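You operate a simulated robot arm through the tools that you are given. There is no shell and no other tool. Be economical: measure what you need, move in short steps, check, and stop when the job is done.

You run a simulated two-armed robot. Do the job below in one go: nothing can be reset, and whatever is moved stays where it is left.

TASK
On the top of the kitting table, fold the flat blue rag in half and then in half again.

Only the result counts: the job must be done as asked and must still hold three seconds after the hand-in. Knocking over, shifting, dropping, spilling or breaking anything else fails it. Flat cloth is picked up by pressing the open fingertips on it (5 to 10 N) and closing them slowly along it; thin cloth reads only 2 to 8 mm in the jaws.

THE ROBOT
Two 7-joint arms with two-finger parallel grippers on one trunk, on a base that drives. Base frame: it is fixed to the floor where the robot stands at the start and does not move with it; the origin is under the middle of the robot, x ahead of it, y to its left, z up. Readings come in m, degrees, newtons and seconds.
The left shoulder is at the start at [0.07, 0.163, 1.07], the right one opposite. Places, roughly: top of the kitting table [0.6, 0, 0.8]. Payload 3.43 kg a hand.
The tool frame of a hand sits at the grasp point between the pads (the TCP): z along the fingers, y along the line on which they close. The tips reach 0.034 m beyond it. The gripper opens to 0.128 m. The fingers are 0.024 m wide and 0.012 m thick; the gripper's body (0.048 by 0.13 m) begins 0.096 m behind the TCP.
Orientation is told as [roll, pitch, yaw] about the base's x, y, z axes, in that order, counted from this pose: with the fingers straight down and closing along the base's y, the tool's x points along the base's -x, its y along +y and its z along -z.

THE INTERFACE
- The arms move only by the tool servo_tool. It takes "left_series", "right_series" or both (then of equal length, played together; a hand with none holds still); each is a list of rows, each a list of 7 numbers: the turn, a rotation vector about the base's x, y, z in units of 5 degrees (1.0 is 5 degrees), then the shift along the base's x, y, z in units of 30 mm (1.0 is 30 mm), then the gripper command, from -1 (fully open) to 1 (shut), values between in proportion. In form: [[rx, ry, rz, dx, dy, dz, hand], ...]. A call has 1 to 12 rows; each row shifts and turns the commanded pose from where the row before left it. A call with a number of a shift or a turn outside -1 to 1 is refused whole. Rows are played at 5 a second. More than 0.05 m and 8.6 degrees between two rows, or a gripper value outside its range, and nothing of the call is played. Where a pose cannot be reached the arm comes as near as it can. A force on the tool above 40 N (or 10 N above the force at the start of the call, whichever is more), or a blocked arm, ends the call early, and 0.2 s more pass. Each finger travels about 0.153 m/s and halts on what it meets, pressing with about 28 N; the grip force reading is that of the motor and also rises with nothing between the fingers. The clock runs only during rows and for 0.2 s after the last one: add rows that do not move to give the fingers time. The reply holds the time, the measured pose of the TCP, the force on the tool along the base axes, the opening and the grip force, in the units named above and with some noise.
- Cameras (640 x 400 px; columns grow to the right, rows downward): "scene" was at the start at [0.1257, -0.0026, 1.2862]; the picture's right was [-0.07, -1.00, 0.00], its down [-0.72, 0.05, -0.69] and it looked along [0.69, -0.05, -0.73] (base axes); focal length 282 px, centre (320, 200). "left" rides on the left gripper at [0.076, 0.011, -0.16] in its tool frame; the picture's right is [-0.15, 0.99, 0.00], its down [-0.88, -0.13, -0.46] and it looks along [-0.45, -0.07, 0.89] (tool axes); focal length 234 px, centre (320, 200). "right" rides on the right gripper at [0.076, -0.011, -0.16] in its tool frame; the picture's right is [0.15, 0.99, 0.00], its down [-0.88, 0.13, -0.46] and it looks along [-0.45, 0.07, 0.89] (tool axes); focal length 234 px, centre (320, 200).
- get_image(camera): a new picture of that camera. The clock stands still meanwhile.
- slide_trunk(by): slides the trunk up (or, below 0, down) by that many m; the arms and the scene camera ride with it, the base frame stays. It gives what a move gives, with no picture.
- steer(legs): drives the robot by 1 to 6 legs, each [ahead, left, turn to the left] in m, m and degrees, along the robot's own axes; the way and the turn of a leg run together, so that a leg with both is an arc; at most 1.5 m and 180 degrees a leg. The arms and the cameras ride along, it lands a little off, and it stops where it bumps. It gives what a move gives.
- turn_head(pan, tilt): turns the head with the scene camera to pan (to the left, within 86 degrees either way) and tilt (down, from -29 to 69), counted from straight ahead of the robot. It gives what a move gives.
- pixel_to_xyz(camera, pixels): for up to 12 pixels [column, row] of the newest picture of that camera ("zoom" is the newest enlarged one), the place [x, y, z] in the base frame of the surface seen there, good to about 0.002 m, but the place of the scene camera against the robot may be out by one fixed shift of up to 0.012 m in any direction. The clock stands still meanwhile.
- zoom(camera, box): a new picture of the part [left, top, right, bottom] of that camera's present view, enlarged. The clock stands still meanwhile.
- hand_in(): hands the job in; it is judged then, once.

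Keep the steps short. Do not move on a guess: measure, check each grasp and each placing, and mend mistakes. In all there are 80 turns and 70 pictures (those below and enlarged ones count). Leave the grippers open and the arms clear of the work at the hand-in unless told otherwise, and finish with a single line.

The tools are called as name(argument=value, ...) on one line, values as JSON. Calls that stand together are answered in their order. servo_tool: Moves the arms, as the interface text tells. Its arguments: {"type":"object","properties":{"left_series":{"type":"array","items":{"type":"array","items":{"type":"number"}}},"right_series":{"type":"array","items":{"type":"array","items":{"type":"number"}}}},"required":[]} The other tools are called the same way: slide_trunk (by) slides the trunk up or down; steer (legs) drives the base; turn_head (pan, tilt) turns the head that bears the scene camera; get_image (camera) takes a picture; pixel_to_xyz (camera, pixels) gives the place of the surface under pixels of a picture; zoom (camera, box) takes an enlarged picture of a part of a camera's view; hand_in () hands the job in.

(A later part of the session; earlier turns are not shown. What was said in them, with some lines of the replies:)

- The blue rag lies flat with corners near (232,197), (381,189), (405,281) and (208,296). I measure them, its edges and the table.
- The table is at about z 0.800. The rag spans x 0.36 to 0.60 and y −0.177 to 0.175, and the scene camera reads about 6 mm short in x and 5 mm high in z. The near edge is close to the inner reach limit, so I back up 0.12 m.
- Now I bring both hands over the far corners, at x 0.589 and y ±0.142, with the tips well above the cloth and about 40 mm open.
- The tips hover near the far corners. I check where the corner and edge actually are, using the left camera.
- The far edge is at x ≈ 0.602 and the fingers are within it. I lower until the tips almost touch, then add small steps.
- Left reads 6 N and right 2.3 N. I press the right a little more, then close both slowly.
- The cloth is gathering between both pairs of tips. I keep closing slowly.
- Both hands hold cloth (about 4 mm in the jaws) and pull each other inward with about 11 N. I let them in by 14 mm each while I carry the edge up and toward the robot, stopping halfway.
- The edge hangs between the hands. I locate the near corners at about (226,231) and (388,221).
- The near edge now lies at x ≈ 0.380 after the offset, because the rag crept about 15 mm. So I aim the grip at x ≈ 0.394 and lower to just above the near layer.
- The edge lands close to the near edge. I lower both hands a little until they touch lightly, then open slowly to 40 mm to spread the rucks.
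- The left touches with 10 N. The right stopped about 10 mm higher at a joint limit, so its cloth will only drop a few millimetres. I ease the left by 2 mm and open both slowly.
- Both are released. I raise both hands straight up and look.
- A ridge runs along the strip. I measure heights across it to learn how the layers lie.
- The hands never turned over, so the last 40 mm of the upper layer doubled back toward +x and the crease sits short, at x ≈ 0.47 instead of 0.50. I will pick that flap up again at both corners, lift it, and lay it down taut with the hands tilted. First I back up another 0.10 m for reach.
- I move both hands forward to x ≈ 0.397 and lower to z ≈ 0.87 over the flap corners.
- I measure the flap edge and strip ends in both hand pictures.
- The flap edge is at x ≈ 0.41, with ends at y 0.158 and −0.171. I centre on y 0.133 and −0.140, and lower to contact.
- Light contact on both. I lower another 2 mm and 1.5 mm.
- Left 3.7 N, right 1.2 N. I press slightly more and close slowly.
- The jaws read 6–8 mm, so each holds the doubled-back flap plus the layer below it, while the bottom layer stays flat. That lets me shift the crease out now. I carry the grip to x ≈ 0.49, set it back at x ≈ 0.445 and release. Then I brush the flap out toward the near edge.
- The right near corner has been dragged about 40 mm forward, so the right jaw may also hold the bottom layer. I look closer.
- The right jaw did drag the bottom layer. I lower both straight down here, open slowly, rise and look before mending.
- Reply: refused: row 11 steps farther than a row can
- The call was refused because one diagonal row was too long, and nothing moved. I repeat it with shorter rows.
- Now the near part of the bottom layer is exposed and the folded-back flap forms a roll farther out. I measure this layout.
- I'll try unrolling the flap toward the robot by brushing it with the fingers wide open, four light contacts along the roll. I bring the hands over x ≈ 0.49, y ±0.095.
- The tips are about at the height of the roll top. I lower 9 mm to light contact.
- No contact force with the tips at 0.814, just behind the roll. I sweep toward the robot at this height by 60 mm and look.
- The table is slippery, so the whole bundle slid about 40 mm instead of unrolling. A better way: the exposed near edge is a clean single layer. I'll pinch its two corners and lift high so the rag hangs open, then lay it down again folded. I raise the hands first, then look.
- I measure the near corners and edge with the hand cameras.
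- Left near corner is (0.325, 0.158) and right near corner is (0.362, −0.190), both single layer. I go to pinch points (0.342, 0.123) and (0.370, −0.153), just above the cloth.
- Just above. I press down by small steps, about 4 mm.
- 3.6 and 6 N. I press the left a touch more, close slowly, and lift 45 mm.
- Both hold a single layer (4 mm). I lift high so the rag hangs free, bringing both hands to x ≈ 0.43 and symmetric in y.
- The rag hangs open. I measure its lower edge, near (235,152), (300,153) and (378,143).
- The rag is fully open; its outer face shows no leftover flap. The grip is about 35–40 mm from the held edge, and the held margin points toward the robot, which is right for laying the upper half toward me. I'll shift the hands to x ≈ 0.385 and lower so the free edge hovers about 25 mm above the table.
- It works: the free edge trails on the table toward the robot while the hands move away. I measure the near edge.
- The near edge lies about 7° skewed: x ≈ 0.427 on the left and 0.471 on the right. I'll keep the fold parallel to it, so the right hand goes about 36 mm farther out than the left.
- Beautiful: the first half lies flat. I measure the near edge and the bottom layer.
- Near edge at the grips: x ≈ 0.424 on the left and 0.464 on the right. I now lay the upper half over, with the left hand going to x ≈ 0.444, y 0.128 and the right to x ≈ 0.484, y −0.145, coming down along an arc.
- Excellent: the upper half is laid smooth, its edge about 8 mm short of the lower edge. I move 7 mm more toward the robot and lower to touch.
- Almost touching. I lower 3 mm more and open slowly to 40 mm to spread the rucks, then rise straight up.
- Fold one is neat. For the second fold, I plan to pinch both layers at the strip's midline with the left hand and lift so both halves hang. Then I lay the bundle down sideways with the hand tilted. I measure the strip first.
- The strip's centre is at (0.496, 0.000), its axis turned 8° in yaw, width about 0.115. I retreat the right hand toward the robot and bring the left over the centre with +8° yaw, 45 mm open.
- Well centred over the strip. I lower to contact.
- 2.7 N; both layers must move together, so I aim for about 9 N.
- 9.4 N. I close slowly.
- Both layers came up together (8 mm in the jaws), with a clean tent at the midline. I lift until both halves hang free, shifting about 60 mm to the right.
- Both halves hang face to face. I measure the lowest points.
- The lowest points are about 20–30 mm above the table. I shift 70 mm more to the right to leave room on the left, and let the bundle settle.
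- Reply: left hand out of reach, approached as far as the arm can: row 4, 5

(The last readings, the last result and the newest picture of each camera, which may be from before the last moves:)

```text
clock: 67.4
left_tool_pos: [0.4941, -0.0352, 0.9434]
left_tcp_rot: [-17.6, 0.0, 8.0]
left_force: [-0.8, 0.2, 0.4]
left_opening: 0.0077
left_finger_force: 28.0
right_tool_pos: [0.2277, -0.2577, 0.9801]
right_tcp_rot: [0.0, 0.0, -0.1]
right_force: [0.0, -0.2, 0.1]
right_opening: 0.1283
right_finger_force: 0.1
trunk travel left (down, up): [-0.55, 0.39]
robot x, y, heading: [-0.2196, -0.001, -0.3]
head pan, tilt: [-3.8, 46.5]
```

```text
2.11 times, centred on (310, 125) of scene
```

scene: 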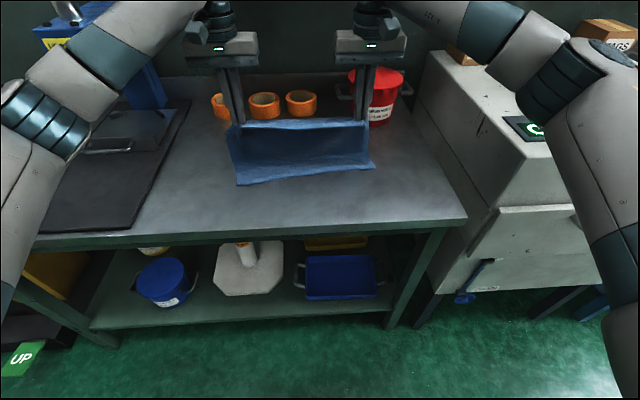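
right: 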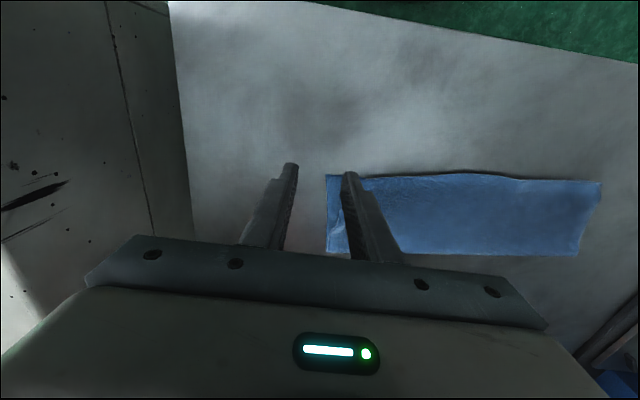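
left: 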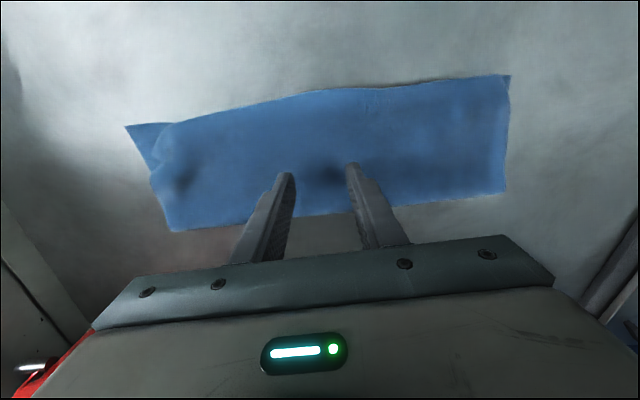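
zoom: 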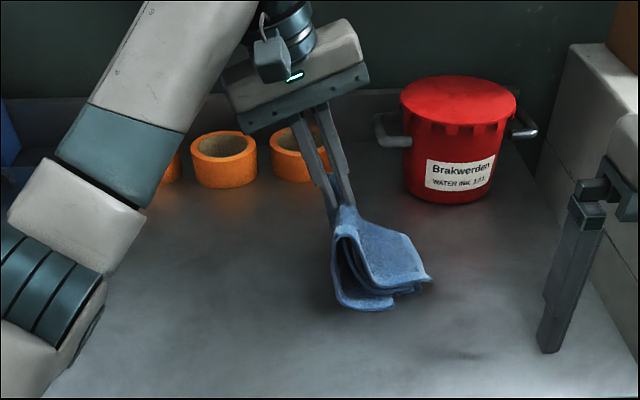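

The bundle is draping the right way, with both halves trailing to the right. I check where the trailing ends rest.

pixel_to_xyz(camera="zoom", pixels=[[428, 280], [410, 290], [392, 303], [345, 300], [365, 308], [400, 250], [340, 270]])

```text
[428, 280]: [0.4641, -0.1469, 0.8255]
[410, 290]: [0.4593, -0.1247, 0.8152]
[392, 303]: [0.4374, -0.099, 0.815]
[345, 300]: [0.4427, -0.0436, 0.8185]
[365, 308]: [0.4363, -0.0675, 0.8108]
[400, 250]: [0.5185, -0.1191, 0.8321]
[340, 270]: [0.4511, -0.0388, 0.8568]
```

Trailing ends rest at y ≈ −0.13. I finish laying: the tip goes to y ≈ 0.025, down near the table, with tilt growing to about 43°.

servo_tool(left_series=[[-0.55, -0.08, 0, -0.04, 0.33, -0.36, 1], [-0.55, -0.08, 0, -0.04, 0.33, -0.36, 1], [-0.55, -0.08, 0, -0.04, 0.33, -0.36, 1], [-0.55, -0.08, 0, -0.04, 0.33, -0.36, 1], [-0.55, -0.08, 0, -0.04, 0.33, -0.36, 1], [-0.55, -0.08, 0, -0.04, 0.33, -0.36, 1], [-0.55, -0.08, 0, -0.04, 0.33, -0.36, 1], [-0.55, -0.08, 0, -0.04, 0.33, -0.3, 1], [-0.55, -0.08, 0, -0.04, 0.2, -0.2, 1], [0, 0, 0, 0, 0, 0, 1]])

zoom(camera="scene", box=[190, 30, 430, 220])

```text
clock: 69.6
left_tool_pos: [0.483, 0.0496, 0.8534]
left_tcp_rot: [-42.7, -0.1, 7.9]
left_force: [0.5, -0.4, 0.0]
left_opening: 0.007
left_finger_force: 28.5
right_tool_pos: [0.2273, -0.259, 0.98]
right_tcp_rot: [0.0, 0.0, 0.1]
right_force: [-0.2, -0.2, 0.9]
right_opening: 0.1278
right_finger_force: 0.0
trunk travel left (down, up): [-0.55, 0.39]
robot x, y, heading: [-0.2207, -0.0006, -0.1]
head pan, tilt: [-3.8, 46.5]
```

```text
2.11 times, centred on (310, 125) of scene
```

zoom: 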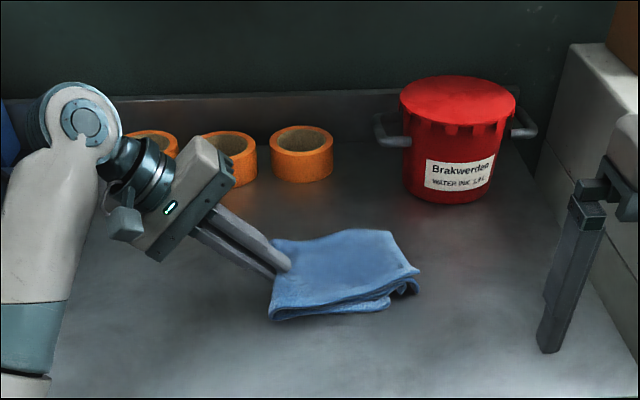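

Very neat. I pull 15 mm further left while lowering 9 mm, to straighten the lower half, then look again.

servo_tool(left_series=[[0, 0, 0, -0.02, 0.15, -0.08, 1], [0, 0, 0, -0.02, 0.15, -0.08, 1], [0, 0, 0, -0.02, 0.15, -0.08, 1], [0, 0, 0, 0, 0.05, -0.06, 1], [0, 0, 0, 0, 0, 0, 1]])

zoom(camera="scene", box=[270, 120, 380, 200])

```text
clock: 70.8
left_tool_pos: [0.4809, 0.0637, 0.8446]
left_tcp_rot: [-42.6, -0.1, 8.0]
left_force: [-0.9, 0.2, 0.2]
left_opening: 0.0072
left_finger_force: 27.8
right_tool_pos: [0.2269, -0.2585, 0.9797]
right_tcp_rot: [0.0, -0.1, -0.1]
right_force: [0.5, -0.1, -0.4]
right_opening: 0.1279
right_finger_force: 0.0
trunk travel left (down, up): [-0.55, 0.39]
robot x, y, heading: [-0.2223, -0.0018, -0.0]
head pan, tilt: [-3.8, 46.5]
```

```text
5.00 times, centred on (325, 160) of scene
```

zoom: 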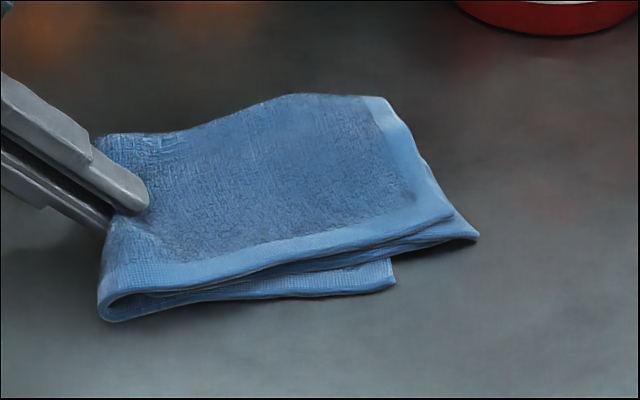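

A clean four-layer packet with the crease at the fingers. I open gently to about 25 mm while rising slightly, since the lower finger swings down, then withdraw along the fingers' axis.

servo_tool(left_series=[[0, 0, 0, 0, 0, 0, 0.9], [0, 0, 0, 0, 0, 0.06, 0.82], [0, 0, 0, 0, 0, 0.06, 0.74], [0, 0, 0, 0, 0, 0.06, 0.66], [0, 0, 0, 0, 0, 0.03, 0.6], [0, 0, 0, 0, 0, 0, 0.6]])

zoom(camera="scene", box=[250, 110, 380, 205])

```text
clock: 72.2
left_tool_pos: [0.4803, 0.0641, 0.851]
left_tcp_rot: [-42.7, 0.0, 8.1]
left_force: [0.2, 0.0, -0.5]
left_opening: 0.0256
left_finger_force: 0.1
right_tool_pos: [0.2278, -0.2578, 0.9803]
right_tcp_rot: [0.0, -0.1, 0.1]
right_force: [0.0, 0.1, -0.2]
right_opening: 0.1279
right_finger_force: 0.2
trunk travel left (down, up): [-0.55, 0.39]
robot x, y, heading: [-0.2142, -0.0032, 0.1]
head pan, tilt: [-3.8, 46.5]
```

```text
4.21 times, centred on (315, 158) of scene
```

zoom: 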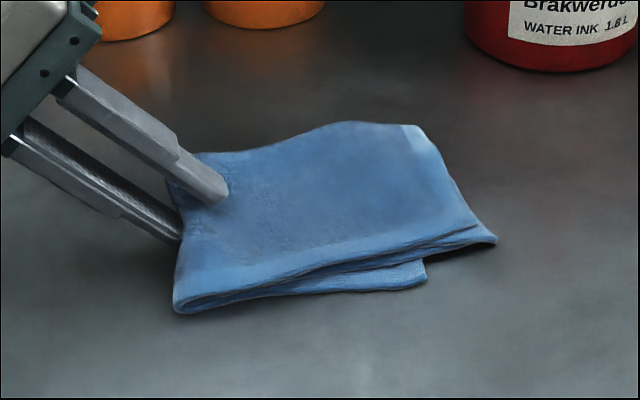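

The cloth is free and between the fingers only loosely. I withdraw along the finger axis, up and left.

servo_tool(left_series=[[0, 0, 0, -0.03, 0.22, 0.24, 0.6], [0, 0, 0, -0.05, 0.35, 0.38, 0.6], [0, 0, 0, -0.07, 0.5, 0.55, 0.6], [0, 0, 0, -0.07, 0.5, 0.6, 0.6], [0.6, 0.08, 0, -0.3, 0.3, 0.8, 0.5], [0.8, 0.1, 0, -0.5, 0.3, 0.8, 0.3], [0.9, 0.1, 0, -0.8, 0.3, 0.3, 0], [0.9, 0.1, 0, -0.8, 0.3, 0, -0.5], [0.9, 0.1, 0, -0.8, 0.3, 0, -1], [0.9, 0.1, 0, -0.8, 0.3, 0, -1]])

get_image(camera="scene")

zoom(camera="scene", box=[250, 110, 380, 205])

```text
clock: 74.4
left_tool_pos: [0.3537, 0.167, 0.96]
left_tcp_rot: [-17.4, -0.6, 7.8]
left_force: [0.9, 0.4, 0.1]
left_opening: 0.1279
left_finger_force: 0.0
right_tool_pos: [0.2282, -0.2575, 0.9802]
right_tcp_rot: [-0.1, 0.0, 0.0]
right_force: [0.1, -0.5, 0.2]
right_opening: 0.1279
right_finger_force: 0.1
trunk travel left (down, up): [-0.55, 0.39]
robot x, y, heading: [-0.2159, 0.0003, 0.2]
head pan, tilt: [-3.8, 46.5]
```

```text
14 pictures are left
```

scene: 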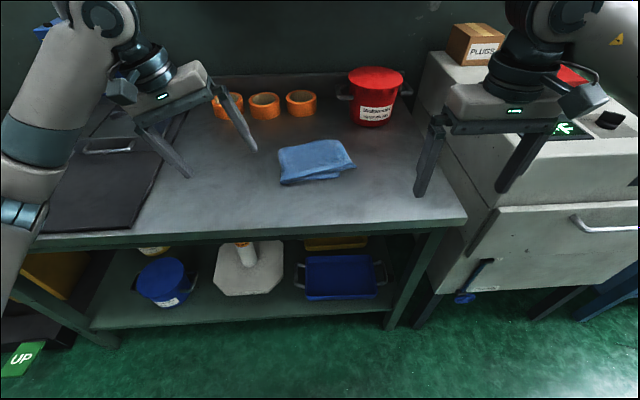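

```text
4.21 times, centred on (315, 158) of scene
```

zoom: 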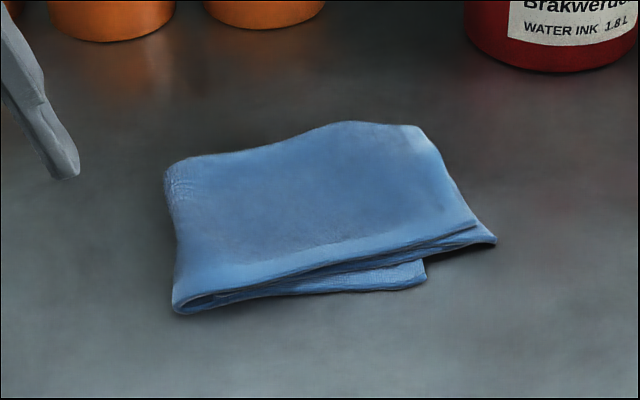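

A neat quarter-size packet. I measure its footprint and height.

pixel_to_xyz(camera="zoom", pixels=[[170, 165], [175, 305], [423, 285], [492, 240], [425, 130], [350, 125], [310, 190], [220, 200], [400, 190], [300, 250], [210, 280]])

```text
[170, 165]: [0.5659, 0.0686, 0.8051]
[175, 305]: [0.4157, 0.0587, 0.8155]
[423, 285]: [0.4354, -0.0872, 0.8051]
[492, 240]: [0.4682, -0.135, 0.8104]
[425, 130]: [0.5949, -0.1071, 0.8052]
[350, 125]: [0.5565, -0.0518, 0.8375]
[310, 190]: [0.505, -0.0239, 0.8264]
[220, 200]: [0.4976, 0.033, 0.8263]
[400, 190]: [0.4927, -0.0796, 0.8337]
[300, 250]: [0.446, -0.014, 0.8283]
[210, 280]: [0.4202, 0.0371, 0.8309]
```

Footprint is about 0.13 × 0.18 m, thickness about 20–27 mm with a slight hump at the far right end. The lower half looks somewhat shorter there, so I bring the right hand camera to look from the right side.

servo_tool(right_series=[[0, 0, 0, 0.9, 0, 0.2, -1], [0, 0, 0, 0.9, 0, 0.2, -1], [0, 0, 0, 0.9, 0, 0.2, -1], [0, 0, 0, 0.9, 0, 0, -1], [0, 0, 0, 0.9, 0, 0, -1], [0, 0, 0, 0.9, 0, 0, -1], [0, 0, 0, 0.6, 0, 0, -1]])

get_image(camera="right")

```text
clock: 76.0
left_tool_pos: [0.3542, 0.1671, 0.9592]
left_tcp_rot: [-17.6, -0.6, 7.9]
left_force: [0.7, 0.9, -0.1]
left_opening: 0.1283
left_finger_force: 0.0
right_tool_pos: [0.4078, -0.2581, 0.9984]
right_tcp_rot: [0.1, 0.0, 0.1]
right_force: [-0.4, -0.2, -0.4]
right_opening: 0.1282
right_finger_force: 0.0
trunk travel left (down, up): [-0.55, 0.39]
robot x, y, heading: [-0.2223, -0.0024, 0.0]
head pan, tilt: [-3.8, 46.5]
```

```text
12 pictures are left
```

right: 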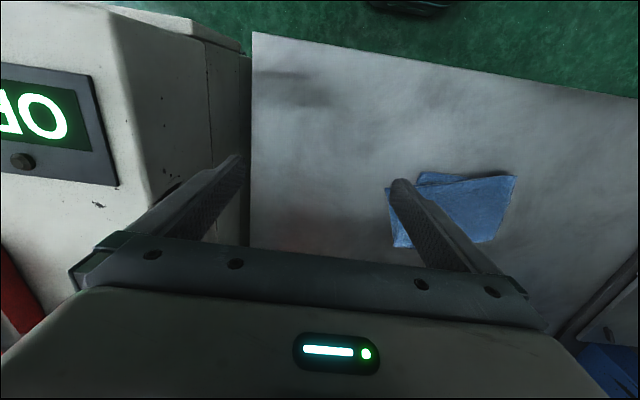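

A finger hides the end of the packet. I close the right hand partway to clear the view and zoom.

servo_tool(right_series=[[0, 0, 0, 0, 0, 0, 0], [0, 0, 0, 0, 0, 0, 0.6], [0, 0, 0, 0, 0, 0, 0.6], [0, 0, 0, 0, 0, 0, 0.6]])

zoom(camera="right", box=[350, 140, 550, 265])

```text
clock: 77.0
left_tool_pos: [0.3557, 0.1653, 0.9608]
left_tcp_rot: [-17.5, -0.6, 8.0]
left_force: [-1.0, 0.5, 0.5]
left_opening: 0.1282
left_finger_force: 0.2
right_tool_pos: [0.4069, -0.2589, 0.9968]
right_tcp_rot: [0.0, 0.0, 0.0]
right_force: [-0.2, 0.3, 0.1]
right_opening: 0.026
right_finger_force: 0.1
trunk travel left (down, up): [-0.55, 0.39]
robot x, y, heading: [-0.2228, 0.0038, -0.0]
head pan, tilt: [-3.8, 46.5]
```

```text
3.20 times, centred on (450, 202) of right
```

zoom: 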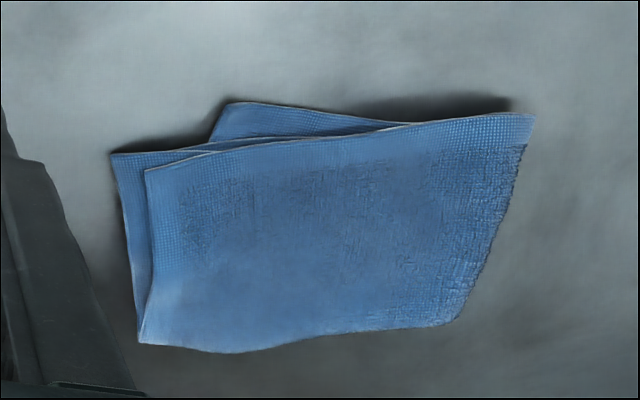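

The packet is tidy; the lower half is slightly rotated. I measure its corners here to judge how far off it is.

pixel_to_xyz(camera="zoom", pixels=[[230, 106], [115, 157], [148, 172], [143, 340], [230, 350], [450, 322], [530, 118], [330, 240], [240, 300], [215, 135], [440, 250]])

```text
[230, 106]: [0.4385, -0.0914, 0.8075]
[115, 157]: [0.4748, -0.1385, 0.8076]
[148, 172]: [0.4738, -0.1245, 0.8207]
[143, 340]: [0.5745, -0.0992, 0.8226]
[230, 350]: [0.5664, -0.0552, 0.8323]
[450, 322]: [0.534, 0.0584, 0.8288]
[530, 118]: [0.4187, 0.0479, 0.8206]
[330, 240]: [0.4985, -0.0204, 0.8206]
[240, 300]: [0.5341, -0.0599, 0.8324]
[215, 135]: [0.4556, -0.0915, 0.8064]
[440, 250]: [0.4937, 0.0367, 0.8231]
```

The outline area is about 0.0216 m² against 0.0207 for an ideal quarter, so the packet is good. I retreat the right hand, open it, move both arms clear and take a last look.

servo_tool(left_series=[[0.9, 0.1, 0, -0.5, 0.3, 0.5, -1], [0.9, 0.1, 0, -0.6, 0.3, 0.3, -1], [0.9, 0.1, 0, -0.6, 0.3, 0, -1], [0.6, 0.1, 0, -0.5, 0.3, 0, -1], [0, 0, 0, 0, 0, 0, -1], [0, 0, 0, 0, 0, 0, -1]], right_series=[[0, 0, 0, -0.9, 0, 0, 0.6], [0, 0, 0, -0.9, 0, 0, 0.3], [0, 0, 0, -0.9, 0, 0, 0], [0, 0, 0, -0.9, 0, 0, -0.5], [0, 0, 0, -0.9, 0, 0, -1], [0, 0, 0, -0.6, 0, 0, -1]])

get_image(camera="scene")

```text
clock: 78.4
left_tool_pos: [0.2898, 0.203, 0.9854]
left_tcp_rot: [-1.0, -0.9, 7.6]
left_force: [0.5, 0.0, 1.2]
left_opening: 0.1281
left_finger_force: 0.1
right_tool_pos: [0.2542, -0.2584, 0.998]
right_tcp_rot: [-0.1, -0.1, 0.0]
right_force: [-0.3, -0.4, 0.3]
right_opening: 0.1281
right_finger_force: 0.1
trunk travel left (down, up): [-0.55, 0.39]
robot x, y, heading: [-0.2201, 0.0021, 0.1]
head pan, tilt: [-3.8, 46.5]
```

```text
10 pictures are left
```

scene: 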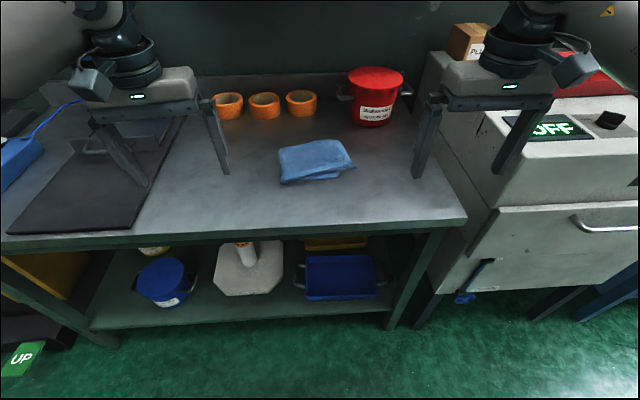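

The rag is folded twice and lies still, nothing else has moved, and the grippers are open and clear. I hand in.

hand_in()

```text
The job is handed in.
```

The blue rag is folded in half twice on the kitting table, ending at about a quarter of its size; the lower half is turned about 10° under the upper, and nothing else was moved.
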